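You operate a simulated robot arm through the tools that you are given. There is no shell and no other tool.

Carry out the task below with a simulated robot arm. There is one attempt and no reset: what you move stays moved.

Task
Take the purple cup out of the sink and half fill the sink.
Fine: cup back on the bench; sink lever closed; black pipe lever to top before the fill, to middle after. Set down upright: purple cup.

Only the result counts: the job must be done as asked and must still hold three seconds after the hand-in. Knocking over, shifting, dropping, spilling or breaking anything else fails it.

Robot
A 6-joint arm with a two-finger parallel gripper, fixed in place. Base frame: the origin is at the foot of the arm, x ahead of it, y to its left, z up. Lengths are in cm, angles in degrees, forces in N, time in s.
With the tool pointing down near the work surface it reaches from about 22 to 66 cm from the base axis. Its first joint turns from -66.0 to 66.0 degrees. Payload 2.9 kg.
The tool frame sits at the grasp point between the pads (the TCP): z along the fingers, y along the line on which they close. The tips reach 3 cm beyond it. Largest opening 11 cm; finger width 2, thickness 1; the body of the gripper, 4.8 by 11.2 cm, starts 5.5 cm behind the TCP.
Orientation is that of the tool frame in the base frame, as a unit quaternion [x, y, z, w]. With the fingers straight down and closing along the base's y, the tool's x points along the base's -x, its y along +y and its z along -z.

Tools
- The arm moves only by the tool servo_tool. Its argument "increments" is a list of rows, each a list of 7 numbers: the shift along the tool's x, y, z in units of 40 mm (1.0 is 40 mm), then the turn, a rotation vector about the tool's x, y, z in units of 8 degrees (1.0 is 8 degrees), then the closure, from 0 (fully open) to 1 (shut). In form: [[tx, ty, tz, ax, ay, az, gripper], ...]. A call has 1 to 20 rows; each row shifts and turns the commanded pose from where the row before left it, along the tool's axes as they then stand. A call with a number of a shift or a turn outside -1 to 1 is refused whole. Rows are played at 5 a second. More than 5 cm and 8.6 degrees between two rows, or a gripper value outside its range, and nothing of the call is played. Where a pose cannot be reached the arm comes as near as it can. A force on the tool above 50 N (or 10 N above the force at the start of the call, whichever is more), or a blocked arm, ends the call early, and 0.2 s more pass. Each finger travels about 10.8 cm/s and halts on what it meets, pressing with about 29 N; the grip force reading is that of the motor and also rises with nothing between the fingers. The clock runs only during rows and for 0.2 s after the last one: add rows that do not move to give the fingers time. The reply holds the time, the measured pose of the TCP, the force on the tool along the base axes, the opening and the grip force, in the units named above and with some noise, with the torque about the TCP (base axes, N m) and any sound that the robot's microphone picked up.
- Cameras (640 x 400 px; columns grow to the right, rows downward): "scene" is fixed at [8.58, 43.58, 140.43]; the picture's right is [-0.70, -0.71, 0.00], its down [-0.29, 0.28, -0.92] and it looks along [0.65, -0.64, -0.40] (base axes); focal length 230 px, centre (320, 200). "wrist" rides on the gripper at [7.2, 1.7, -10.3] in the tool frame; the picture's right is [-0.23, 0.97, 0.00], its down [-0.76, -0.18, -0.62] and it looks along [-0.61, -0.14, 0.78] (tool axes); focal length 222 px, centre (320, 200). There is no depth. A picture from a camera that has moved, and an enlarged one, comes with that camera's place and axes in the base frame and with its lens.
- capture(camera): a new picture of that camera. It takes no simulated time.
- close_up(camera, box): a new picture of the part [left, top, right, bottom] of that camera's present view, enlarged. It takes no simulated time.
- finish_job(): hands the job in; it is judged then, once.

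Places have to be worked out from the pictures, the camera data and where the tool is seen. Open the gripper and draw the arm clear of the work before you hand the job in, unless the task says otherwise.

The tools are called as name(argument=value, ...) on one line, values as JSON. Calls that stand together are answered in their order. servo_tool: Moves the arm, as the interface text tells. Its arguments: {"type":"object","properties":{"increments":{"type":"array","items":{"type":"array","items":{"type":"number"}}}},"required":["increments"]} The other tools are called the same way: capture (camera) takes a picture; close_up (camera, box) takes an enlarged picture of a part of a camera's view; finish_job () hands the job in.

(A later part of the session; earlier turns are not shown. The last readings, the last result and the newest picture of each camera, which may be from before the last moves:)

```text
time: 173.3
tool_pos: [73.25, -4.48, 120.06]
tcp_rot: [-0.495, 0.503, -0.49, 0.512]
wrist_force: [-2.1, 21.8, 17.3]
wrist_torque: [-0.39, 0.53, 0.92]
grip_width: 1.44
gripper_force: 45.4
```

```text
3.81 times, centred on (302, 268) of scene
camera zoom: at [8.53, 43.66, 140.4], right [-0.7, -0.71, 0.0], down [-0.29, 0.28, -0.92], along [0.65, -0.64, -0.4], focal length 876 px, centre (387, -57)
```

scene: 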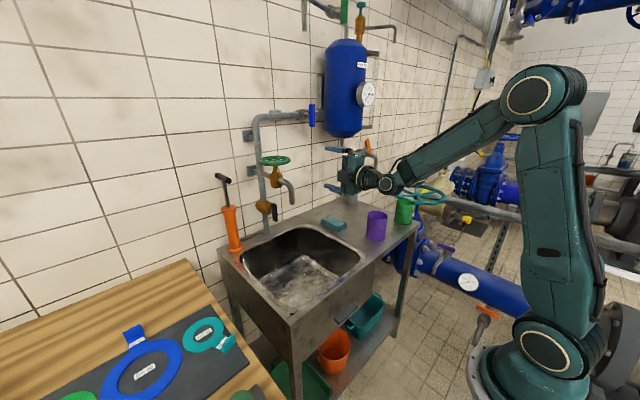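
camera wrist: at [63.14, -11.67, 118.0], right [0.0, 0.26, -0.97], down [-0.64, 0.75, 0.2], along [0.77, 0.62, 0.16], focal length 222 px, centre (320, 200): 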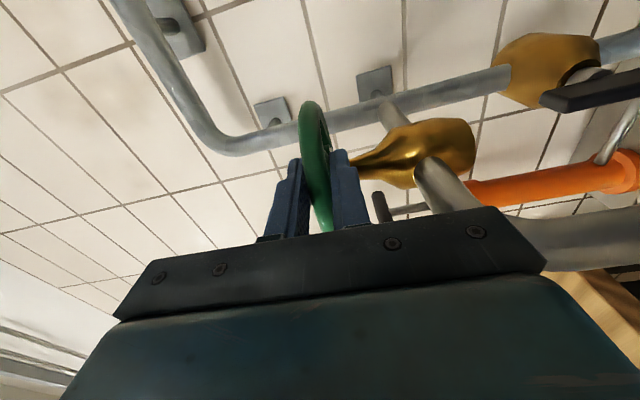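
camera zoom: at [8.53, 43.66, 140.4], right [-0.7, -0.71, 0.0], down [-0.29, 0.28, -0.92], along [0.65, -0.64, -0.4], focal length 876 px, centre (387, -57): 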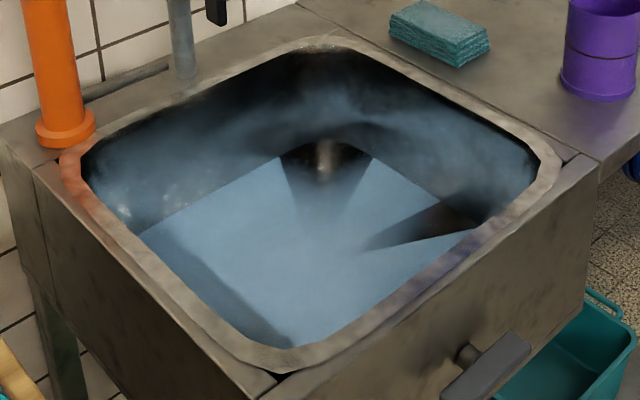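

Level ≈ z 69.3 and steady at 0.1 cm/s. Four more intervals.

servo_tool(increments=[[0, 0, 0, 0, 0, 0, 1], [0, 0, 0, 0, 0, 0, 1], [0, 0, 0, 0, 0, 0, 1], [0, 0, 0, 0, 0, 0, 1], [0, 0, 0, 0, 0, 0, 1], [0, 0, 0, 0, 0, 0, 1], [0, 0, 0, 0, 0, 0, 1], [0, 0, 0, 0, 0, 0, 1], [0, 0, 0, 0, 0, 0, 1], [0, 0, 0, 0, 0, 0, 1], [0, 0, 0, 0, 0, 0, 1], [0, 0, 0, 0, 0, 0, 1], [0, 0, 0, 0, 0, 0, 1], [0, 0, 0, 0, 0, 0, 1], [0, 0, 0, 0, 0, 0, 1], [0, 0, 0, 0, 0, 0, 1], [0, 0, 0, 0, 0, 0, 1], [0, 0, 0, 0, 0, 0, 1], [0, 0, 0, 0, 0, 0, 1], [0, 0, 0, 0, 0, 0, 1]])

servo_tool(increments=[[0, 0, 0, 0, 0, 0, 1], [0, 0, 0, 0, 0, 0, 1], [0, 0, 0, 0, 0, 0, 1], [0, 0, 0, 0, 0, 0, 1], [0, 0, 0, 0, 0, 0, 1], [0, 0, 0, 0, 0, 0, 1], [0, 0, 0, 0, 0, 0, 1], [0, 0, 0, 0, 0, 0, 1], [0, 0, 0, 0, 0, 0, 1], [0, 0, 0, 0, 0, 0, 1], [0, 0, 0, 0, 0, 0, 1], [0, 0, 0, 0, 0, 0, 1], [0, 0, 0, 0, 0, 0, 1], [0, 0, 0, 0, 0, 0, 1], [0, 0, 0, 0, 0, 0, 1], [0, 0, 0, 0, 0, 0, 1], [0, 0, 0, 0, 0, 0, 1], [0, 0, 0, 0, 0, 0, 1], [0, 0, 0, 0, 0, 0, 1], [0, 0, 0, 0, 0, 0, 1]])

servo_tool(increments=[[0, 0, 0, 0, 0, 0, 1], [0, 0, 0, 0, 0, 0, 1], [0, 0, 0, 0, 0, 0, 1], [0, 0, 0, 0, 0, 0, 1], [0, 0, 0, 0, 0, 0, 1], [0, 0, 0, 0, 0, 0, 1], [0, 0, 0, 0, 0, 0, 1], [0, 0, 0, 0, 0, 0, 1], [0, 0, 0, 0, 0, 0, 1], [0, 0, 0, 0, 0, 0, 1], [0, 0, 0, 0, 0, 0, 1], [0, 0, 0, 0, 0, 0, 1], [0, 0, 0, 0, 0, 0, 1], [0, 0, 0, 0, 0, 0, 1], [0, 0, 0, 0, 0, 0, 1], [0, 0, 0, 0, 0, 0, 1], [0, 0, 0, 0, 0, 0, 1], [0, 0, 0, 0, 0, 0, 1], [0, 0, 0, 0, 0, 0, 1], [0, 0, 0, 0, 0, 0, 1]])

servo_tool(increments=[[0, 0, 0, 0, 0, 0, 1], [0, 0, 0, 0, 0, 0, 1], [0, 0, 0, 0, 0, 0, 1], [0, 0, 0, 0, 0, 0, 1], [0, 0, 0, 0, 0, 0, 1], [0, 0, 0, 0, 0, 0, 1], [0, 0, 0, 0, 0, 0, 1], [0, 0, 0, 0, 0, 0, 1], [0, 0, 0, 0, 0, 0, 1], [0, 0, 0, 0, 0, 0, 1], [0, 0, 0, 0, 0, 0, 1], [0, 0, 0, 0, 0, 0, 1], [0, 0, 0, 0, 0, 0, 1], [0, 0, 0, 0, 0, 0, 1], [0, 0, 0, 0, 0, 0, 1], [0, 0, 0, 0, 0, 0, 1], [0, 0, 0, 0, 0, 0, 1], [0, 0, 0, 0, 0, 0, 1], [0, 0, 0, 0, 0, 0, 1], [0, 0, 0, 0, 0, 0, 1]])

close_up(camera="scene", box=[265, 235, 325, 285])

close_up(camera="scene", box=[235, 215, 370, 320])

```text
time: 177.5
tool_pos: [73.33, -4.49, 120.0]
tcp_rot: [-0.494, 0.503, -0.491, 0.512]
wrist_force: [-2.0, 20.6, 18.2]
wrist_torque: [-0.45, 0.52, 0.97]
grip_width: 1.46
gripper_force: 45.0
```

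```text
time: 181.7
tool_pos: [73.25, -4.51, 119.93]
tcp_rot: [-0.494, 0.504, -0.49, 0.512]
wrist_force: [-2.9, 19.5, 18.7]
wrist_torque: [-0.42, 0.51, 0.92]
grip_width: 1.46
gripper_force: 44.8
```

```text
time: 185.9
tool_pos: [73.24, -4.37, 119.9]
tcp_rot: [-0.494, 0.503, -0.491, 0.511]
wrist_force: [-3.1, 19.3, 17.7]
wrist_torque: [-0.38, 0.5, 0.9]
grip_width: 1.44
gripper_force: 44.5
```

```text
time: 190.1
tool_pos: [73.2, -4.59, 120.01]
tcp_rot: [-0.495, 0.503, -0.491, 0.511]
wrist_force: [-3.2, 20.0, 18.7]
wrist_torque: [-0.42, 0.53, 0.9]
grip_width: 1.45
gripper_force: 44.8
```

```text
8.00 times, centred on (295, 260) of scene
camera zoom: at [8.53, 43.66, 140.41], right [-0.7, -0.71, 0.0], down [-0.29, 0.28, -0.92], along [0.65, -0.64, -0.4], focal length 1839 px, centre (520, -280)
```

zoom: 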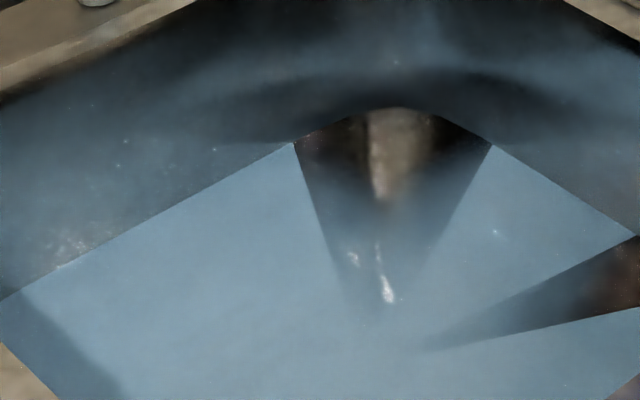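

```text
3.81 times, centred on (302, 268) of scene
camera zoom: at [8.53, 43.66, 140.41], right [-0.7, -0.71, 0.0], down [-0.29, 0.28, -0.92], along [0.65, -0.64, -0.4], focal length 876 px, centre (387, -57)
```

zoom: 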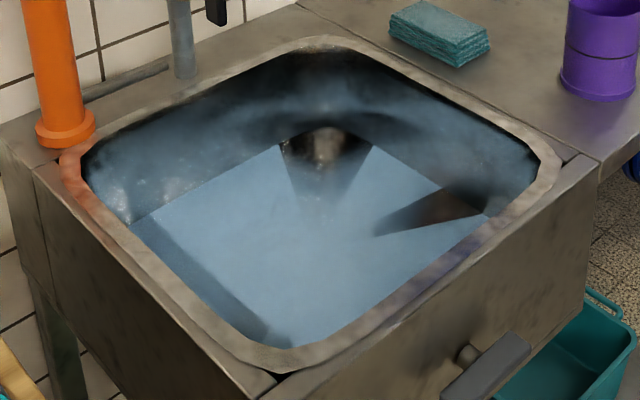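

Level ≈ z 71.2; half corresponds to row ~171 at column 150 (now ~220). Four more intervals.

servo_tool(increments=[[0, 0, 0, 0, 0, 0, 1], [0, 0, 0, 0, 0, 0, 1], [0, 0, 0, 0, 0, 0, 1], [0, 0, 0, 0, 0, 0, 1], [0, 0, 0, 0, 0, 0, 1], [0, 0, 0, 0, 0, 0, 1], [0, 0, 0, 0, 0, 0, 1], [0, 0, 0, 0, 0, 0, 1], [0, 0, 0, 0, 0, 0, 1], [0, 0, 0, 0, 0, 0, 1], [0, 0, 0, 0, 0, 0, 1], [0, 0, 0, 0, 0, 0, 1], [0, 0, 0, 0, 0, 0, 1], [0, 0, 0, 0, 0, 0, 1], [0, 0, 0, 0, 0, 0, 1], [0, 0, 0, 0, 0, 0, 1], [0, 0, 0, 0, 0, 0, 1], [0, 0, 0, 0, 0, 0, 1], [0, 0, 0, 0, 0, 0, 1], [0, 0, 0, 0, 0, 0, 1]])

servo_tool(increments=[[0, 0, 0, 0, 0, 0, 1], [0, 0, 0, 0, 0, 0, 1], [0, 0, 0, 0, 0, 0, 1], [0, 0, 0, 0, 0, 0, 1], [0, 0, 0, 0, 0, 0, 1], [0, 0, 0, 0, 0, 0, 1], [0, 0, 0, 0, 0, 0, 1], [0, 0, 0, 0, 0, 0, 1], [0, 0, 0, 0, 0, 0, 1], [0, 0, 0, 0, 0, 0, 1], [0, 0, 0, 0, 0, 0, 1], [0, 0, 0, 0, 0, 0, 1], [0, 0, 0, 0, 0, 0, 1], [0, 0, 0, 0, 0, 0, 1], [0, 0, 0, 0, 0, 0, 1], [0, 0, 0, 0, 0, 0, 1], [0, 0, 0, 0, 0, 0, 1], [0, 0, 0, 0, 0, 0, 1], [0, 0, 0, 0, 0, 0, 1], [0, 0, 0, 0, 0, 0, 1]])

servo_tool(increments=[[0, 0, 0, 0, 0, 0, 1], [0, 0, 0, 0, 0, 0, 1], [0, 0, 0, 0, 0, 0, 1], [0, 0, 0, 0, 0, 0, 1], [0, 0, 0, 0, 0, 0, 1], [0, 0, 0, 0, 0, 0, 1], [0, 0, 0, 0, 0, 0, 1], [0, 0, 0, 0, 0, 0, 1], [0, 0, 0, 0, 0, 0, 1], [0, 0, 0, 0, 0, 0, 1], [0, 0, 0, 0, 0, 0, 1], [0, 0, 0, 0, 0, 0, 1], [0, 0, 0, 0, 0, 0, 1], [0, 0, 0, 0, 0, 0, 1], [0, 0, 0, 0, 0, 0, 1], [0, 0, 0, 0, 0, 0, 1], [0, 0, 0, 0, 0, 0, 1], [0, 0, 0, 0, 0, 0, 1], [0, 0, 0, 0, 0, 0, 1], [0, 0, 0, 0, 0, 0, 1]])

servo_tool(increments=[[0, 0, 0, 0, 0, 0, 1], [0, 0, 0, 0, 0, 0, 1], [0, 0, 0, 0, 0, 0, 1], [0, 0, 0, 0, 0, 0, 1], [0, 0, 0, 0, 0, 0, 1], [0, 0, 0, 0, 0, 0, 1], [0, 0, 0, 0, 0, 0, 1], [0, 0, 0, 0, 0, 0, 1], [0, 0, 0, 0, 0, 0, 1], [0, 0, 0, 0, 0, 0, 1], [0, 0, 0, 0, 0, 0, 1], [0, 0, 0, 0, 0, 0, 1], [0, 0, 0, 0, 0, 0, 1], [0, 0, 0, 0, 0, 0, 1], [0, 0, 0, 0, 0, 0, 1], [0, 0, 0, 0, 0, 0, 1], [0, 0, 0, 0, 0, 0, 1], [0, 0, 0, 0, 0, 0, 1], [0, 0, 0, 0, 0, 0, 1], [0, 0, 0, 0, 0, 0, 1]])

close_up(camera="scene", box=[265, 235, 325, 285])

close_up(camera="scene", box=[220, 130, 400, 320])

```text
time: 194.3
tool_pos: [73.27, -4.62, 120.01]
tcp_rot: [-0.493, 0.503, -0.492, 0.512]
wrist_force: [-2.9, 19.8, 17.8]
wrist_torque: [-0.45, 0.46, 0.9]
grip_width: 1.48
gripper_force: 44.5
```

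```text
time: 198.5
tool_pos: [73.17, -4.53, 120.12]
tcp_rot: [-0.494, 0.503, -0.491, 0.512]
wrist_force: [-3.6, 19.0, 18.5]
wrist_torque: [-0.41, 0.44, 0.89]
grip_width: 1.45
gripper_force: 45.2
```

```text
time: 202.7
tool_pos: [73.22, -4.6, 120.01]
tcp_rot: [-0.494, 0.503, -0.491, 0.511]
wrist_force: [-3.4, 18.2, 17.9]
wrist_torque: [-0.42, 0.45, 0.86]
grip_width: 1.45
gripper_force: 44.8
```

```text
time: 206.9
tool_pos: [73.18, -4.64, 120.0]
tcp_rot: [-0.494, 0.503, -0.492, 0.511]
wrist_force: [-4.2, 17.9, 18.0]
wrist_torque: [-0.41, 0.42, 0.86]
grip_width: 1.46
gripper_force: 45.2
```

```text
8.00 times, centred on (295, 260) of scene
camera zoom: at [8.53, 43.65, 140.41], right [-0.7, -0.71, 0.0], down [-0.29, 0.28, -0.92], along [0.65, -0.64, -0.4], focal length 1839 px, centre (520, -280)
```

zoom: 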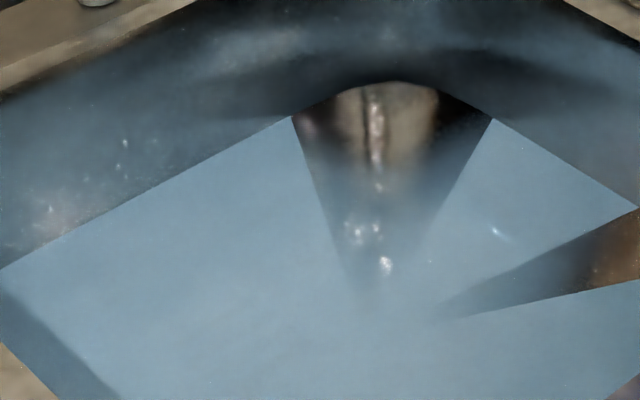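

```text
2.11 times, centred on (310, 225) of scene
camera zoom: at [8.53, 43.65, 140.41], right [-0.7, -0.71, 0.0], down [-0.29, 0.28, -0.92], along [0.65, -0.64, -0.4], focal length 484 px, centre (341, 147)
```

zoom: 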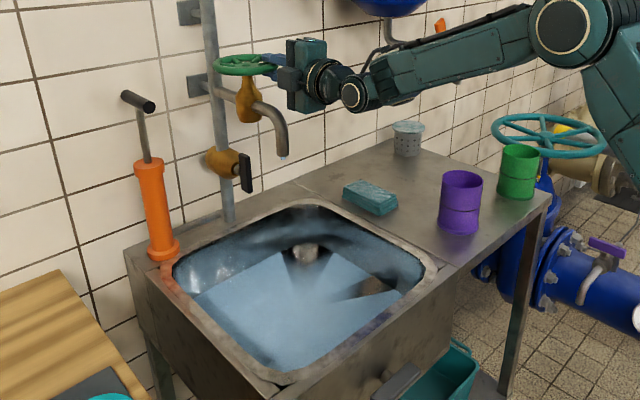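

At row ~189 with the target ~171, I'll wait one more interval and then begin closing the wheel by reversing the stroke.

servo_tool(increments=[[0, 0, 0, 0, 0, 0, 1], [0, 0, 0, 0, 0, 0, 1], [0, 0, 0, 0, 0, 0, 1], [0, 0, 0, 0, 0, 0, 1], [0, 0, 0, 0, 0, 0, 1], [0, 0, 0, 0, 0, 0, 1], [0, 0, 0, 0, 0, 0, 1], [0, 0, 0, 0, 0, 0, 1], [0, 0, 0, 0, 0, 0, 1], [0, 0, 0, 0, 0, 0, 1], [-0.168, 0, -0.085, 0, 0, 0, 1], [-0.175, 0, -0.06, 0, 0, 0, 1], [-0.183, 0, -0.04, 0, 0, 0, 1], [-0.185, 0, -0.02, 0, 0, 0, 1], [-0.185, 0, 0.005, 0, 0, 0, 1], [-0.185, 0, 0.028, 0, 0, 0, 1], [-0.18, 0, 0.05, 0, 0, 0, 1], [-0.17, 0, 0.072, 0, 0, 0, 1], [-0.155, 0, 0.085, 0, 0, 0, 1], [0, 0, 0, 0, 0, 0, 1]])

capture(camera="wrist")

close_up(camera="scene", box=[265, 235, 325, 285])

close_up(camera="scene", box=[240, 130, 340, 220])

```text
time: 210.3
tool_pos: [72.37, -2.19, 120.06]
tcp_rot: [-0.488, 0.51, -0.507, 0.495]
wrist_force: [-18.4, -3.1, 0.5]
wrist_torque: [-1.02, 0.41, -0.21]
grip_width: 1.4
gripper_force: 44.5
stopped in row 17: the force on the tool passed its limit at 54 N (the readings are from after the stop); the commanded pose is now the measured one
```

```text
taken
camera wrist: at [61.94, -9.24, 118.19], right [0.01, 0.24, -0.97], down [-0.6, 0.78, 0.18], along [0.8, 0.58, 0.15], focal length 222 px, centre (320, 200)
```

wrist: 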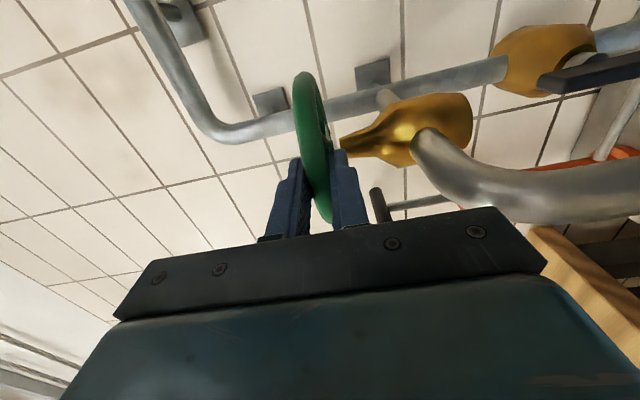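

```text
8.00 times, centred on (295, 260) of scene
camera zoom: at [8.51, 43.58, 140.43], right [-0.7, -0.71, 0.0], down [-0.29, 0.28, -0.92], along [0.65, -0.64, -0.4], focal length 1839 px, centre (520, -280)
```

zoom: 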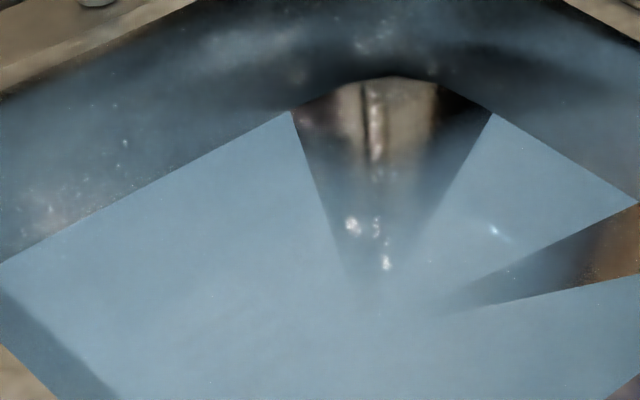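

```text
4.44 times, centred on (290, 175) of scene
camera zoom: at [8.51, 43.58, 140.43], right [-0.7, -0.71, 0.0], down [-0.29, 0.28, -0.92], along [0.65, -0.64, -0.4], focal length 1022 px, centre (453, 311)
```

zoom: 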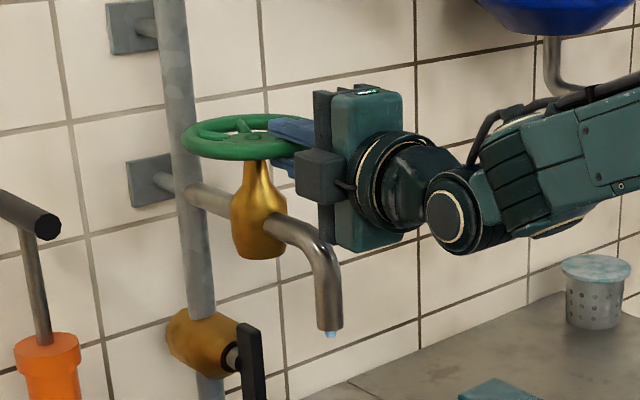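

The stop was just the force limit from a slight radius mismatch; the wheel has come back ~25°. I'll ease outward a little and continue the closing stroke in smaller steps.

servo_tool(increments=[[-0.05, 0, -0.06, 0, 0, 0, 1], [-0.11, 0, 0, 0, 0, 0, 1], [-0.11, 0, 0.01, 0, 0, 0, 1], [-0.11, 0, 0.02, 0, 0, 0, 1], [-0.11, 0, 0.025, 0, 0, 0, 1], [-0.11, 0, 0.03, 0, 0, 0, 1], [-0.1, 0, 0.04, 0, 0, 0, 1], [0, 0, 0, 0, 0, 0, 1]])

capture(camera="wrist")

```text
time: 211.5
tool_pos: [72.39, -2.1, 120.02]
tcp_rot: [-0.483, 0.516, -0.515, 0.485]
wrist_force: [-20.9, -1.8, 1.7]
wrist_torque: [-0.3, 0.55, -0.23]
grip_width: 1.38
gripper_force: 45.4
stopped in row 5: the force on the tool passed its limit at 54 N (the readings are from after the stop); the commanded pose is now the measured one
```

```text
taken
camera wrist: at [61.65, -8.62, 118.27], right [0.02, 0.23, -0.97], down [-0.57, 0.8, 0.18], along [0.82, 0.55, 0.14], focal length 222 px, centre (320, 200)
```

wrist: 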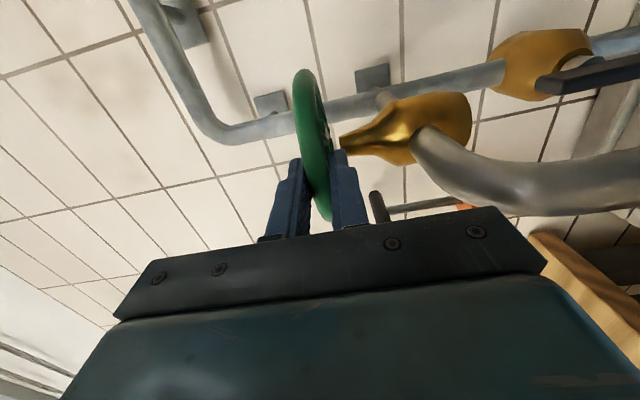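

The wheel resists here more than it did when opening. Looking closely at the grip before forcing anything.

close_up(camera="wrist", box=[240, 40, 400, 240])

close_up(camera="scene", box=[255, 140, 315, 185])

close_up(camera="scene", box=[275, 180, 325, 220])

```text
2.00 times, centred on (320, 140) of wrist
camera zoom: at [61.65, -8.62, 118.27], right [0.02, 0.23, -0.97], down [-0.57, 0.8, 0.18], along [0.82, 0.55, 0.14], focal length 444 px, centre (320, 320)
```

zoom: 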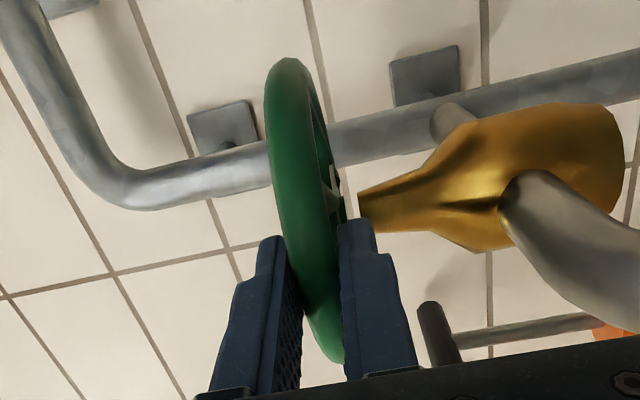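

```text
8.89 times, centred on (285, 162) of scene
camera zoom: at [8.5, 43.58, 140.43], right [-0.7, -0.71, 0.0], down [-0.29, 0.28, -0.92], along [0.65, -0.64, -0.4], focal length 2043 px, centre (631, 533)
```

zoom: 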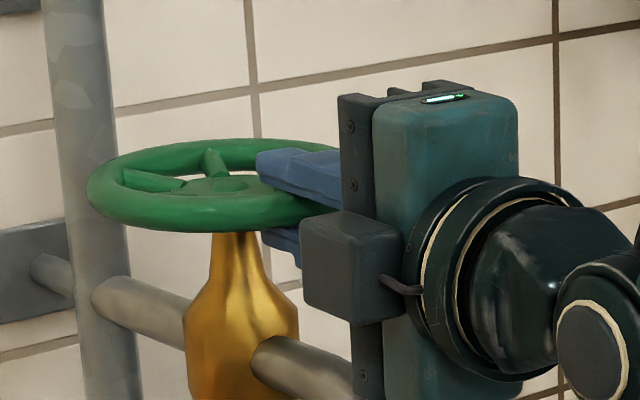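

```text
10.00 times, centred on (300, 200) of scene
camera zoom: at [8.5, 43.58, 140.43], right [-0.7, -0.71, 0.0], down [-0.29, 0.28, -0.92], along [0.65, -0.64, -0.4], focal length 2299 px, centre (520, 200)
```

zoom: 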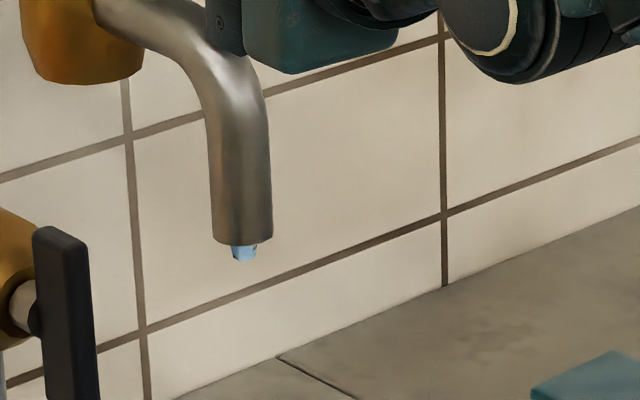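

The gripper's lower bracket looks very close to the spout bend, which may be what's blocking. I'll open the fingers in place and check the remaining force.

servo_tool(increments=[[0, 0, 0, 0, 0, 0, 0.8], [0, 0, 0, 0, 0, 0, 0.64], [0, 0, 0, 0, 0, 0, 0.64]])

close_up(camera="scene", box=[255, 140, 315, 185])

```text
time: 212.3
tool_pos: [72.4, -1.9, 119.97]
tcp_rot: [-0.482, 0.516, -0.515, 0.486]
wrist_force: [-0.4, 0.0, 0.5]
wrist_torque: [-0.03, 0.02, 0.02]
grip_width: 3.94
gripper_force: 0.1
```

```text
8.89 times, centred on (285, 162) of scene
camera zoom: at [8.58, 43.58, 140.43], right [-0.7, -0.71, 0.0], down [-0.29, 0.28, -0.92], along [0.65, -0.64, -0.4], focal length 2043 px, centre (631, 533)
```

zoom: 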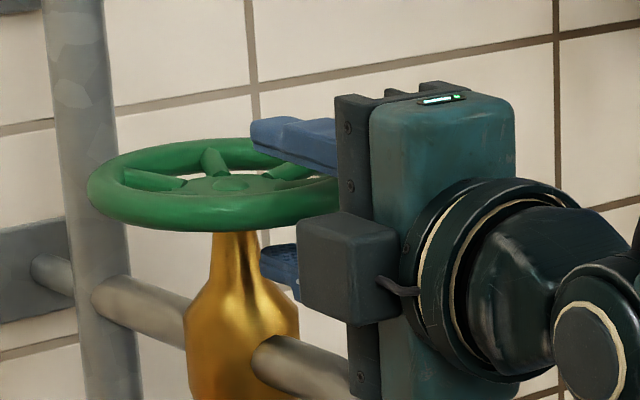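

No residual force, so the body is clear of the spout and it was the wheel itself. I'll regrip at the -y side, with yaw squared, and make the closing stroke again in gentle steps.

servo_tool(increments=[[0.4, 0, 0, 0, -0.45, 0, 0.64], [0.4, 0, 0.17, 0, 0, 0, 0.64], [0, 0, 0, 0, 0, 0, 0.8], [0, 0, 0, 0, 0, 0, 1], [0, 0, 0, 0, 0, 0, 1], [0, 0, 0, 0, 0, 0, 1], [-0.1, 0, -0.05, 0, 0, 0, 1], [-0.1, 0, -0.045, 0, 0, 0, 1], [-0.1, 0, -0.04, 0, 0, 0, 1], [-0.1, 0, -0.03, 0, 0, 0, 1], [-0.1, 0, -0.02, 0, 0, 0, 1], [0, 0, 0, 0, 0, 0, 1]])

capture(camera="wrist")

close_up(camera="scene", box=[265, 235, 325, 285])

close_up(camera="scene", box=[255, 140, 315, 220])

```text
time: 214.9
tool_pos: [72.28, -3.98, 119.91]
tcp_rot: [0.496, -0.503, 0.504, -0.496]
wrist_force: [-21.3, -27.0, 8.5]
wrist_torque: [-0.27, 0.6, -1.06]
grip_width: 1.44
gripper_force: 44.9
```

```text
taken
camera wrist: at [61.82, -11.1, 118.28], right [0.0, 0.23, -0.97], down [-0.61, 0.77, 0.18], along [0.79, 0.59, 0.14], focal length 222 px, centre (320, 200)
```

wrist: 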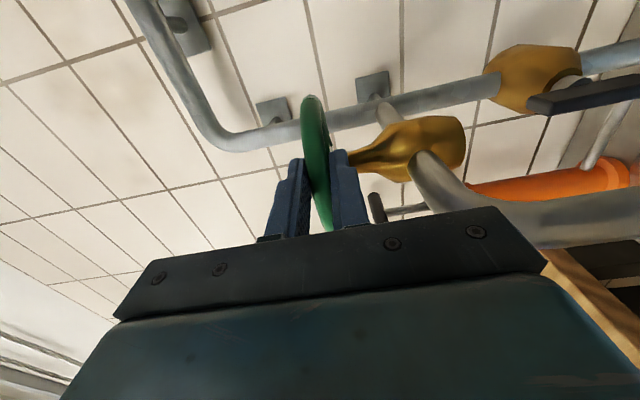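

```text
8.00 times, centred on (295, 260) of scene
camera zoom: at [8.49, 43.49, 140.46], right [-0.7, -0.71, 0.0], down [-0.29, 0.28, -0.92], along [0.65, -0.64, -0.4], focal length 1839 px, centre (520, -280)
```

zoom: 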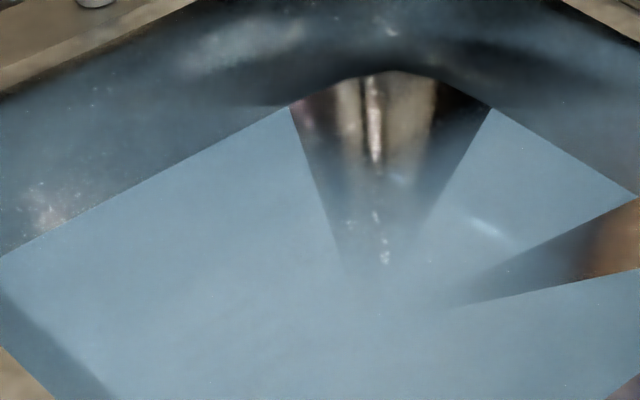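

```text
5.00 times, centred on (285, 180) of scene
camera zoom: at [8.49, 43.49, 140.46], right [-0.7, -0.71, 0.0], down [-0.29, 0.28, -0.92], along [0.65, -0.64, -0.4], focal length 1149 px, centre (495, 300)
```

zoom: 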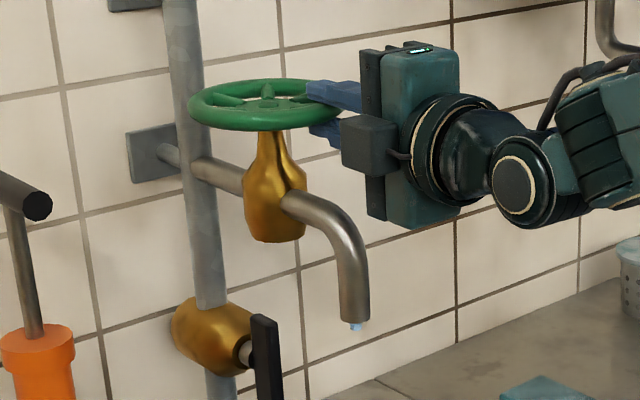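

Resistance is about 27 N while the pads also twist on the rim. I'll continue closing but let the tool yaw follow the wheel so the grip doesn't fight it.

servo_tool(increments=[[-0.08, 0, -0.025, 0, 0.6, 0, 1], [-0.13, 0, -0.022, 0, 0.6, 0, 1], [-0.14, 0, -0.02, 0, 0.65, 0, 1], [-0.14, 0, -0.015, 0, 0.65, 0, 1], [-0.14, 0, -0.018, 0, 0.65, 0, 1], [-0.14, 0, -0.015, 0, 0.65, 0, 1], [-0.14, 0, -0.012, 0, 0.65, 0, 1], [0, 0, 0, 0, 0, 0, 1]])

capture(camera="wrist")

close_up(camera="scene", box=[255, 140, 315, 220])

```text
time: 216.7
tool_pos: [72.62, 0.24, 120.04]
tcp_rot: [0.32, -0.63, 0.631, -0.321]
wrist_force: [-19.8, -13.6, -1.2]
wrist_torque: [0.25, 0.88, -1.1]
grip_width: 1.46
gripper_force: 45.0
```

```text
taken
camera wrist: at [60.12, 0.42, 118.24], right [0.14, 0.18, -0.97], down [-0.06, 0.98, 0.18], along [0.99, 0.03, 0.14], focal length 222 px, centre (320, 200)
```

wrist: 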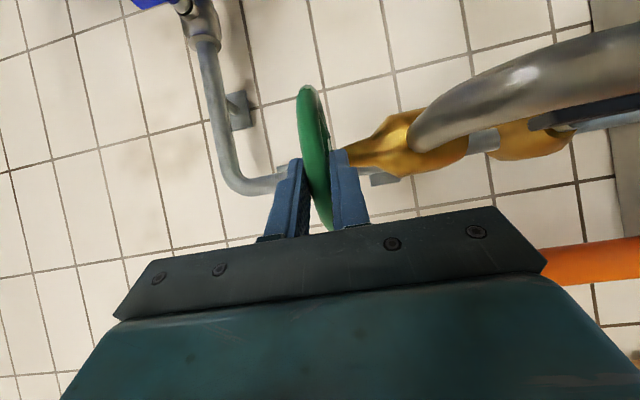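

```text
5.00 times, centred on (285, 180) of scene
camera zoom: at [8.52, 43.54, 140.45], right [-0.7, -0.71, 0.0], down [-0.29, 0.28, -0.92], along [0.65, -0.64, -0.4], focal length 1149 px, centre (495, 300)
```

zoom: 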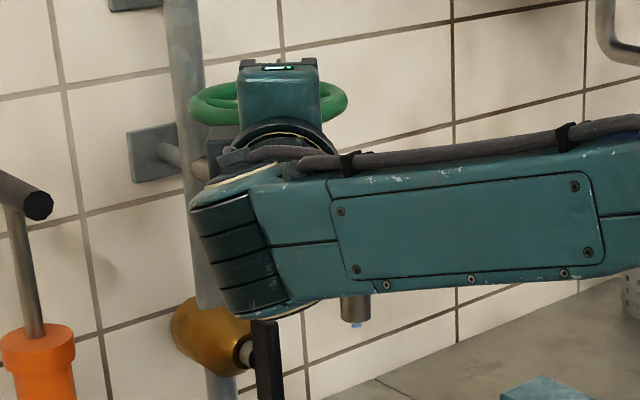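

Following the wheel with the tool's yaw works (about 39° this time at ~24 N). I'll open, swing back along the arc, regrip and close further in one sequence.

servo_tool(increments=[[0, 0, 0, 0, 0, 0, 0.75], [0, 0, 0, 0, 0, 0, 0.64], [0.2, 0, 0.067, 0, -0.91, 0, 0.64], [0.197, 0, 0.068, 0, -0.91, 0, 0.64], [0.198, 0, 0.07, 0, -0.91, 0, 0.64], [0.196, 0, 0.07, 0, -0.91, 0, 0.64], [0.195, 0, 0.074, 0, -0.91, 0, 0.64], [0.196, 0, 0.07, 0, -0.91, 0, 0.64], [0.19, 0, 0.072, 0, -0.91, 0, 0.64], [0, 0, 0, 0, 0, 0, 0.85], [0, 0, 0, 0, 0, 0, 1], [0, 0, 0, 0, 0, 0, 1], [-0.158, 0, -0.045, 0, 0.69, 0, 1], [-0.158, 0, -0.045, 0, 0.69, 0, 1], [-0.158, 0, -0.045, 0, 0.69, 0, 1], [-0.158, 0, -0.045, 0, 0.69, 0, 1], [-0.158, 0, -0.045, 0, 0.69, 0, 1], [-0.158, 0, -0.045, 0, 0.69, 0, 1], [-0.158, 0, -0.045, 0, 0.69, 0, 1], [-0.158, 0, -0.045, 0, 0.69, 0, 1]])

capture(camera="wrist")

close_up(camera="scene", box=[265, 235, 325, 285])

close_up(camera="scene", box=[255, 140, 315, 220])

```text
time: 220.9
tool_pos: [72.27, -0.53, 120.08]
tcp_rot: [-0.356, 0.611, -0.61, 0.359]
wrist_force: [1.1, -18.9, 2.8]
wrist_torque: [0.04, 0.81, -0.92]
grip_width: 1.42
gripper_force: 45.2
```

```text
taken
camera wrist: at [59.85, -1.87, 118.26], right [0.11, 0.2, -0.97], down [-0.17, 0.97, 0.18], along [0.98, 0.15, 0.14], focal length 222 px, centre (320, 200)
```

wrist: 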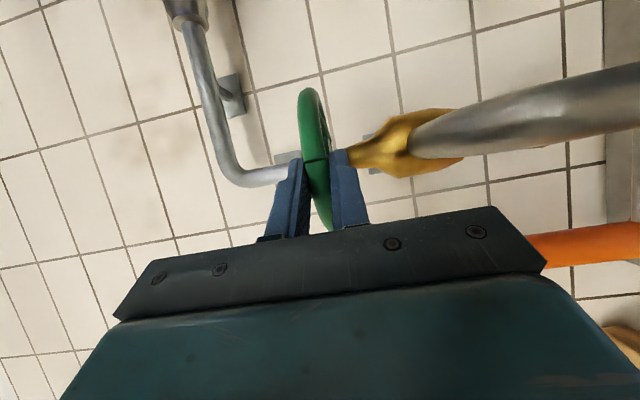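

```text
8.00 times, centred on (295, 260) of scene
camera zoom: at [8.58, 43.52, 140.45], right [-0.7, -0.71, 0.0], down [-0.29, 0.28, -0.92], along [0.65, -0.64, -0.4], focal length 1839 px, centre (520, -280)
```

zoom: 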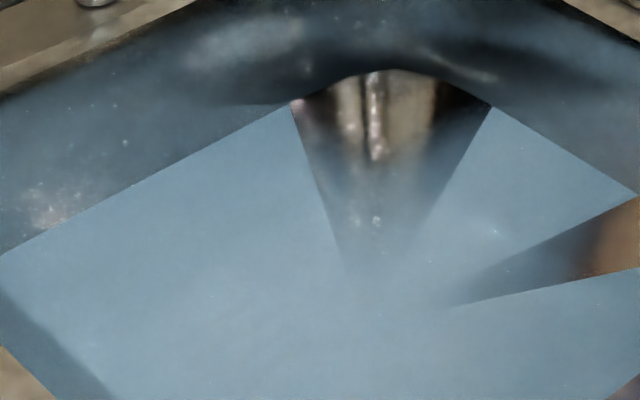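

```text
5.00 times, centred on (285, 180) of scene
camera zoom: at [8.58, 43.52, 140.45], right [-0.7, -0.71, 0.0], down [-0.29, 0.28, -0.92], along [0.65, -0.64, -0.4], focal length 1149 px, centre (495, 300)
```

zoom: 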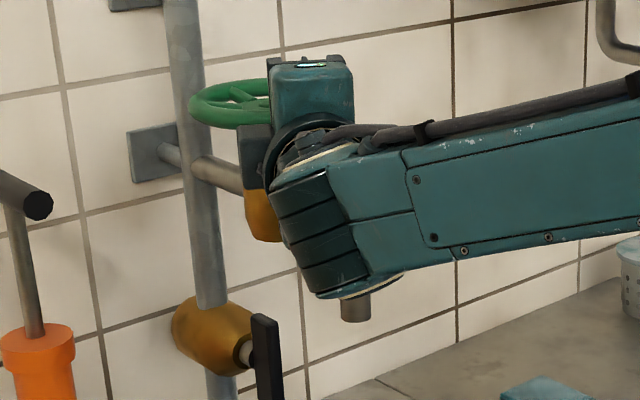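

The rim mark is back within ~4° of where it started and the outlet shows no water. I'll nudge it the last few degrees closed.

servo_tool(increments=[[-0.1, 0, -0.03, 0, 0.45, 0, 1], [-0.08, 0, -0.02, 0, 0.35, 0, 1], [0, 0, 0, 0, 0, 0, 1]])

capture(camera="wrist")

close_up(camera="scene", box=[275, 180, 325, 220])

```text
time: 221.7
tool_pos: [72.49, 0.22, 120.02]
tcp_rot: [-0.322, 0.629, -0.629, 0.324]
wrist_force: [-7.4, -21.4, -2.2]
wrist_torque: [0.48, 0.43, 0.29]
grip_width: 1.39
gripper_force: 44.9
```

```text
taken
camera wrist: at [59.93, 0.29, 118.29], right [0.13, 0.19, -0.97], down [-0.06, 0.98, 0.18], along [0.99, 0.04, 0.14], focal length 222 px, centre (320, 200)
```

wrist: 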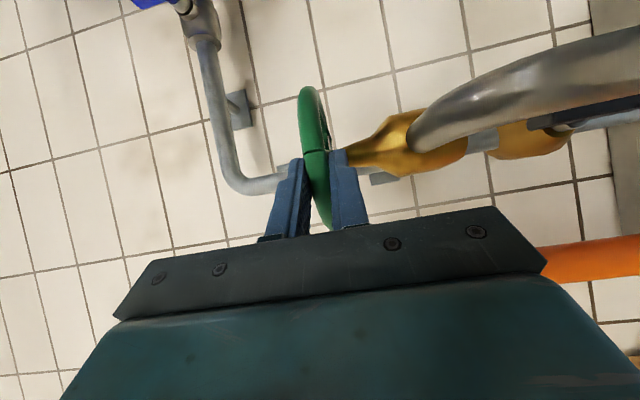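

```text
10.00 times, centred on (300, 200) of scene
camera zoom: at [8.56, 43.51, 140.45], right [-0.7, -0.71, 0.0], down [-0.29, 0.28, -0.92], along [0.65, -0.64, -0.4], focal length 2299 px, centre (520, 200)
```

zoom: 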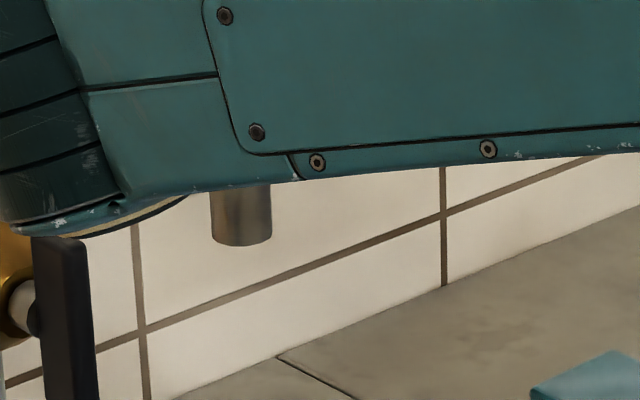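

The wheel is closed again and the outlet is dry. Row ~178 corresponds to about 47–48% of depth, so I'll top up slightly: reopen ~45° with this grip and watch.

servo_tool(increments=[[0.158, 0, 0.045, 0, -0.69, 0, 1], [0.158, 0, 0.045, 0, -0.69, 0, 1], [0.158, 0, 0.045, 0, -0.69, 0, 1], [0.158, 0, 0.045, 0, -0.69, 0, 1], [0.158, 0, 0.045, 0, -0.69, 0, 1], [0.158, 0, 0.045, 0, -0.69, 0, 1], [0.158, 0, 0.045, 0, -0.69, 0, 1], [0.158, 0, 0.045, 0, -0.69, 0, 1], [0, 0, 0, 0, 0, 0, 1], [0, 0, 0, 0, 0, 0, 1], [0, 0, 0, 0, 0, 0, 1], [0, 0, 0, 0, 0, 0, 1], [0, 0, 0, 0, 0, 0, 1], [0, 0, 0, 0, 0, 0, 1], [0, 0, 0, 0, 0, 0, 1], [0, 0, 0, 0, 0, 0, 1], [0, 0, 0, 0, 0, 0, 1], [0, 0, 0, 0, 0, 0, 1], [0, 0, 0, 0, 0, 0, 1]])

close_up(camera="scene", box=[265, 235, 325, 285])

close_up(camera="scene", box=[255, 140, 315, 220])

capture(camera="wrist")

```text
time: 225.7
tool_pos: [72.21, -4.24, 119.98]
tcp_rot: [-0.537, 0.458, -0.457, 0.541]
wrist_force: [18.9, 18.1, 8.2]
wrist_torque: [0.04, 0.28, 0.55]
grip_width: 1.37
gripper_force: 45.2
```

```text
8.00 times, centred on (295, 260) of scene
camera zoom: at [8.63, 43.65, 140.4], right [-0.7, -0.71, 0.0], down [-0.29, 0.28, -0.92], along [0.65, -0.64, -0.4], focal length 1839 px, centre (520, -280)
```

zoom: 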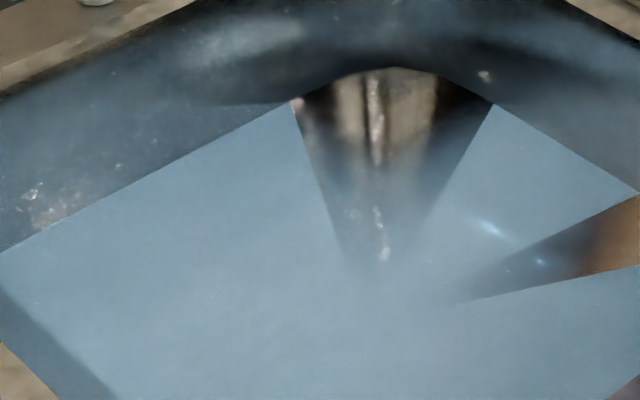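

```text
5.00 times, centred on (285, 180) of scene
camera zoom: at [8.63, 43.65, 140.4], right [-0.7, -0.71, 0.0], down [-0.29, 0.28, -0.92], along [0.65, -0.64, -0.4], focal length 1149 px, centre (495, 300)
```

zoom: 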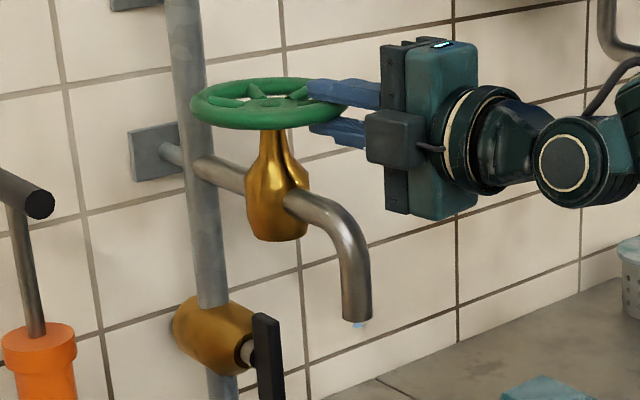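

```text
taken
camera wrist: at [63.45, -13.11, 118.23], right [-0.03, 0.23, -0.97], down [-0.74, 0.65, 0.18], along [0.67, 0.72, 0.15], focal length 222 px, centre (320, 200)
```

wrist: 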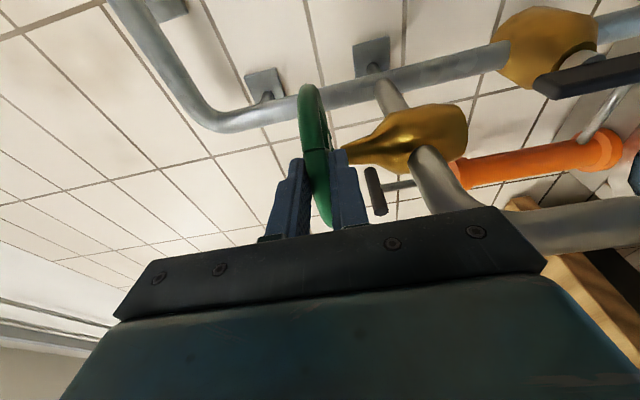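

Flowing again. Holding about 8 s.

servo_tool(increments=[[0, 0, 0, 0, 0, 0, 1], [0, 0, 0, 0, 0, 0, 1], [0, 0, 0, 0, 0, 0, 1], [0, 0, 0, 0, 0, 0, 1], [0, 0, 0, 0, 0, 0, 1], [0, 0, 0, 0, 0, 0, 1], [0, 0, 0, 0, 0, 0, 1], [0, 0, 0, 0, 0, 0, 1], [0, 0, 0, 0, 0, 0, 1], [0, 0, 0, 0, 0, 0, 1], [0, 0, 0, 0, 0, 0, 1], [0, 0, 0, 0, 0, 0, 1], [0, 0, 0, 0, 0, 0, 1], [0, 0, 0, 0, 0, 0, 1], [0, 0, 0, 0, 0, 0, 1], [0, 0, 0, 0, 0, 0, 1], [0, 0, 0, 0, 0, 0, 1], [0, 0, 0, 0, 0, 0, 1], [0, 0, 0, 0, 0, 0, 1], [0, 0, 0, 0, 0, 0, 1]])

servo_tool(increments=[[0, 0, 0, 0, 0, 0, 1], [0, 0, 0, 0, 0, 0, 1], [0, 0, 0, 0, 0, 0, 1], [0, 0, 0, 0, 0, 0, 1], [0, 0, 0, 0, 0, 0, 1], [0, 0, 0, 0, 0, 0, 1], [0, 0, 0, 0, 0, 0, 1], [0, 0, 0, 0, 0, 0, 1], [0, 0, 0, 0, 0, 0, 1], [0, 0, 0, 0, 0, 0, 1], [0, 0, 0, 0, 0, 0, 1], [0, 0, 0, 0, 0, 0, 1], [0, 0, 0, 0, 0, 0, 1], [0, 0, 0, 0, 0, 0, 1], [0, 0, 0, 0, 0, 0, 1], [0, 0, 0, 0, 0, 0, 1], [0, 0, 0, 0, 0, 0, 1], [0, 0, 0, 0, 0, 0, 1], [0, 0, 0, 0, 0, 0, 1], [0, 0, 0, 0, 0, 0, 1]])

close_up(camera="scene", box=[265, 235, 325, 285])

```text
time: 229.9
tool_pos: [72.31, -4.33, 119.98]
tcp_rot: [-0.538, 0.458, -0.458, 0.54]
wrist_force: [19.5, 18.3, 12.4]
wrist_torque: [0.02, 0.14, 0.5]
grip_width: 1.35
gripper_force: 45.2
```

```text
time: 234.1
tool_pos: [72.31, -4.22, 120.04]
tcp_rot: [-0.538, 0.458, -0.458, 0.54]
wrist_force: [17.8, 17.6, 13.3]
wrist_torque: [0.05, 0.09, 0.53]
grip_width: 1.41
gripper_force: 44.6
```

```text
8.00 times, centred on (295, 260) of scene
camera zoom: at [8.61, 43.65, 140.4], right [-0.7, -0.71, 0.0], down [-0.29, 0.28, -0.92], along [0.65, -0.64, -0.4], focal length 1839 px, centre (520, -280)
```

zoom: 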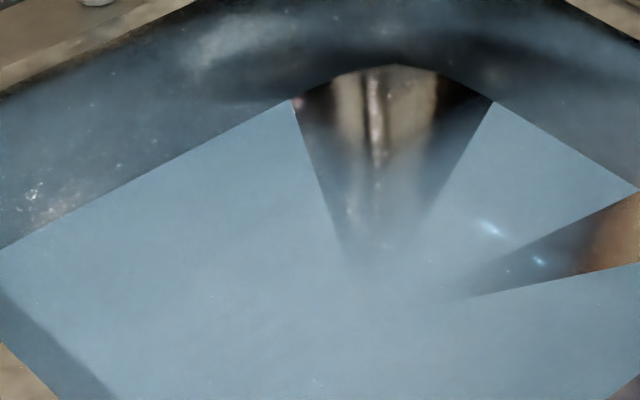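

Slow at this opening (about 0.02 cm/s); three more intervals bring it to half.

servo_tool(increments=[[0, 0, 0, 0, 0, 0, 1], [0, 0, 0, 0, 0, 0, 1], [0, 0, 0, 0, 0, 0, 1], [0, 0, 0, 0, 0, 0, 1], [0, 0, 0, 0, 0, 0, 1], [0, 0, 0, 0, 0, 0, 1], [0, 0, 0, 0, 0, 0, 1], [0, 0, 0, 0, 0, 0, 1], [0, 0, 0, 0, 0, 0, 1], [0, 0, 0, 0, 0, 0, 1], [0, 0, 0, 0, 0, 0, 1], [0, 0, 0, 0, 0, 0, 1], [0, 0, 0, 0, 0, 0, 1], [0, 0, 0, 0, 0, 0, 1], [0, 0, 0, 0, 0, 0, 1], [0, 0, 0, 0, 0, 0, 1], [0, 0, 0, 0, 0, 0, 1], [0, 0, 0, 0, 0, 0, 1], [0, 0, 0, 0, 0, 0, 1], [0, 0, 0, 0, 0, 0, 1]])

servo_tool(increments=[[0, 0, 0, 0, 0, 0, 1], [0, 0, 0, 0, 0, 0, 1], [0, 0, 0, 0, 0, 0, 1], [0, 0, 0, 0, 0, 0, 1], [0, 0, 0, 0, 0, 0, 1], [0, 0, 0, 0, 0, 0, 1], [0, 0, 0, 0, 0, 0, 1], [0, 0, 0, 0, 0, 0, 1], [0, 0, 0, 0, 0, 0, 1], [0, 0, 0, 0, 0, 0, 1], [0, 0, 0, 0, 0, 0, 1], [0, 0, 0, 0, 0, 0, 1], [0, 0, 0, 0, 0, 0, 1], [0, 0, 0, 0, 0, 0, 1], [0, 0, 0, 0, 0, 0, 1], [0, 0, 0, 0, 0, 0, 1], [0, 0, 0, 0, 0, 0, 1], [0, 0, 0, 0, 0, 0, 1], [0, 0, 0, 0, 0, 0, 1], [0, 0, 0, 0, 0, 0, 1]])

servo_tool(increments=[[0, 0, 0, 0, 0, 0, 1], [0, 0, 0, 0, 0, 0, 1], [0, 0, 0, 0, 0, 0, 1], [0, 0, 0, 0, 0, 0, 1], [0, 0, 0, 0, 0, 0, 1], [0, 0, 0, 0, 0, 0, 1], [0, 0, 0, 0, 0, 0, 1], [0, 0, 0, 0, 0, 0, 1], [0, 0, 0, 0, 0, 0, 1], [0, 0, 0, 0, 0, 0, 1], [0, 0, 0, 0, 0, 0, 1], [0, 0, 0, 0, 0, 0, 1], [0, 0, 0, 0, 0, 0, 1], [0, 0, 0, 0, 0, 0, 1], [0, 0, 0, 0, 0, 0, 1], [0, 0, 0, 0, 0, 0, 1], [0, 0, 0, 0, 0, 0, 1], [0, 0, 0, 0, 0, 0, 1], [0, 0, 0, 0, 0, 0, 1], [0, 0, 0, 0, 0, 0, 1]])

close_up(camera="scene", box=[265, 235, 325, 285])

```text
time: 238.3
tool_pos: [72.43, -4.38, 120.09]
tcp_rot: [-0.537, 0.458, -0.457, 0.54]
wrist_force: [16.6, 16.8, 12.6]
wrist_torque: [0.03, 0.1, 0.54]
grip_width: 1.38
gripper_force: 45.0
```

```text
time: 242.5
tool_pos: [72.31, -4.38, 120.0]
tcp_rot: [-0.537, 0.458, -0.457, 0.541]
wrist_force: [15.3, 16.8, 13.3]
wrist_torque: [0.06, 0.02, 0.56]
grip_width: 1.4
gripper_force: 44.8
```

```text
time: 246.7
tool_pos: [72.42, -4.43, 120.07]
tcp_rot: [-0.537, 0.458, -0.457, 0.54]
wrist_force: [14.7, 16.4, 12.1]
wrist_torque: [0.03, 0.01, 0.54]
grip_width: 1.39
gripper_force: 45.6
```

```text
8.00 times, centred on (295, 260) of scene
camera zoom: at [8.6, 43.64, 140.41], right [-0.7, -0.71, 0.0], down [-0.29, 0.28, -0.92], along [0.65, -0.64, -0.4], focal length 1839 px, centre (520, -280)
```

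zoom: 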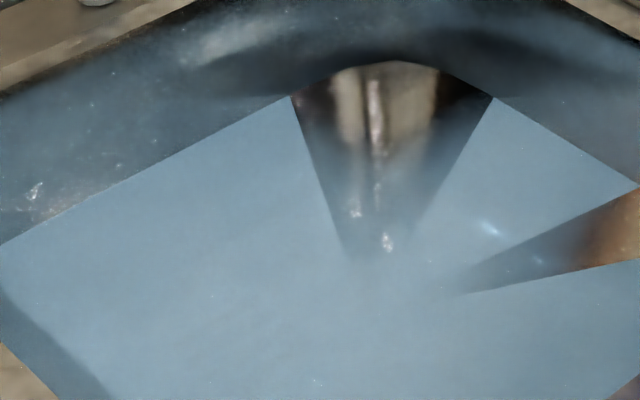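

Row ~169 now: half. Closing the wheel with the following-yaw stroke, ending slightly past the start to seat it.

servo_tool(increments=[[-0.158, 0, -0.045, 0, 0.69, 0, 1], [-0.158, 0, -0.045, 0, 0.69, 0, 1], [-0.158, 0, -0.045, 0, 0.69, 0, 1], [-0.158, 0, -0.045, 0, 0.69, 0, 1], [-0.158, 0, -0.045, 0, 0.69, 0, 1], [-0.158, 0, -0.045, 0, 0.69, 0, 1], [-0.158, 0, -0.045, 0, 0.69, 0, 1], [-0.158, 0, -0.045, 0, 0.69, 0, 1], [-0.1, 0, -0.03, 0, 0.45, 0, 1], [0, 0, 0, 0, 0, 0, 1]])

capture(camera="wrist")

close_up(camera="scene", box=[275, 180, 325, 220])

```text
time: 248.9
tool_pos: [72.14, 0.59, 120.05]
tcp_rot: [-0.302, 0.639, -0.639, 0.305]
wrist_force: [8.5, -16.8, 12.2]
wrist_torque: [-0.38, -0.14, 0.13]
grip_width: 1.38
gripper_force: 44.8
```

```text
taken
camera wrist: at [59.57, 1.44, 118.27], right [0.15, 0.18, -0.97], down [0.0, 0.98, 0.18], along [0.99, -0.02, 0.14], focal length 222 px, centre (320, 200)
```

wrist: 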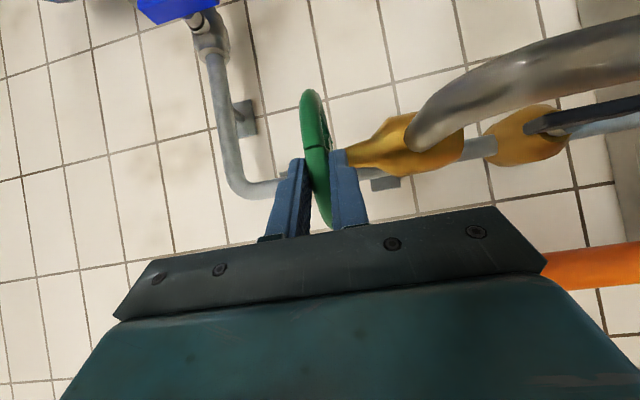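

```text
10.00 times, centred on (300, 200) of scene
camera zoom: at [8.58, 43.52, 140.45], right [-0.7, -0.71, 0.0], down [-0.29, 0.28, -0.92], along [0.65, -0.64, -0.4], focal length 2299 px, centre (520, 200)
```

zoom: 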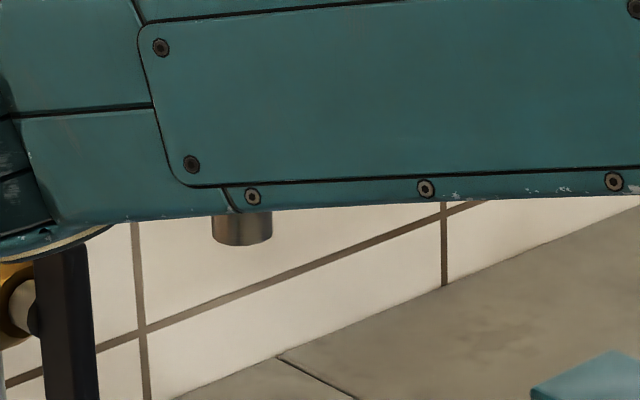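

Wheel mark is back at its starting angle and the outlet is dry. I'll release the wheel, back away along the tool axis and square the tool up.

servo_tool(increments=[[0, 0, 0, 0, 0, 0, 0.8], [0, 0, 0, 0, 0, 0, 0.6], [0, 0, 0, 0, 0, 0, 0.6], [0, 0, -0.5, 0, 0, 0, 0.6], [0, 0, -0.7, 0, 0, 0, 0.6], [0, 0, -0.8, 0, 0, 0, 0.6], [0, 0, -0.8, 0, 0, 0, 0.6], [0.2, 0, 0, 0, -1, 0, 0.3], [0.2, 0, 0, 0, -1, 0, 0], [0.2, 0, 0, 0, -1, 0, 0], [0.2, 0, 0, 0, -1, 0, 0], [0.2, 0, 0, 0, -1, 0, 0], [0, 0, 0, 0, 0, 0, 0]])

capture(camera="wrist")

capture(camera="scene")

```text
time: 251.7
tool_pos: [61.73, 4.3, 119.93]
tcp_rot: [-0.504, 0.494, -0.494, 0.507]
wrist_force: [0.3, 0.5, 0.5]
wrist_torque: [0.0, 0.02, 0.0]
grip_width: 11.0
gripper_force: 0.1
```

```text
taken
camera wrist: at [51.65, -3.11, 118.23], right [0.0, 0.23, -0.97], down [-0.64, 0.75, 0.18], along [0.77, 0.62, 0.15], focal length 222 px, centre (320, 200)
```

wrist: 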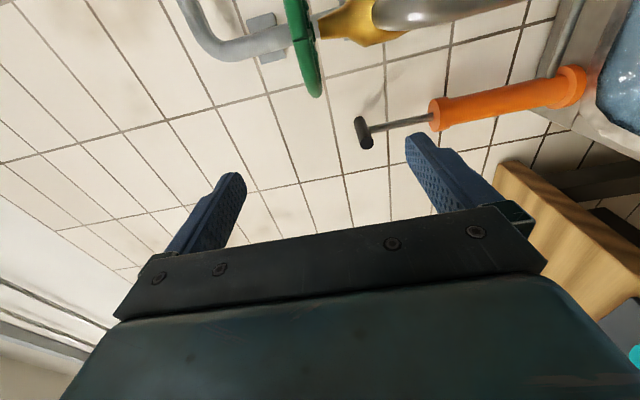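

```text
taken
```

scene: 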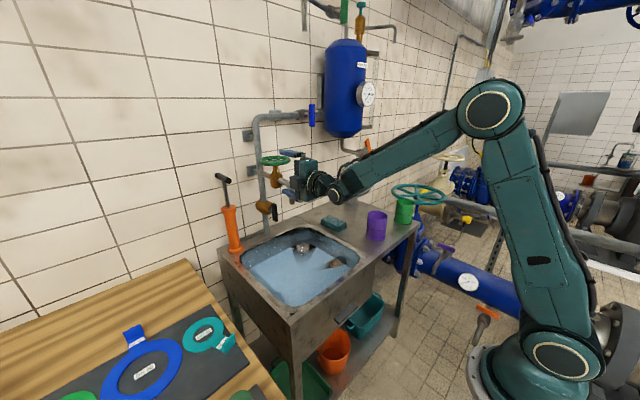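

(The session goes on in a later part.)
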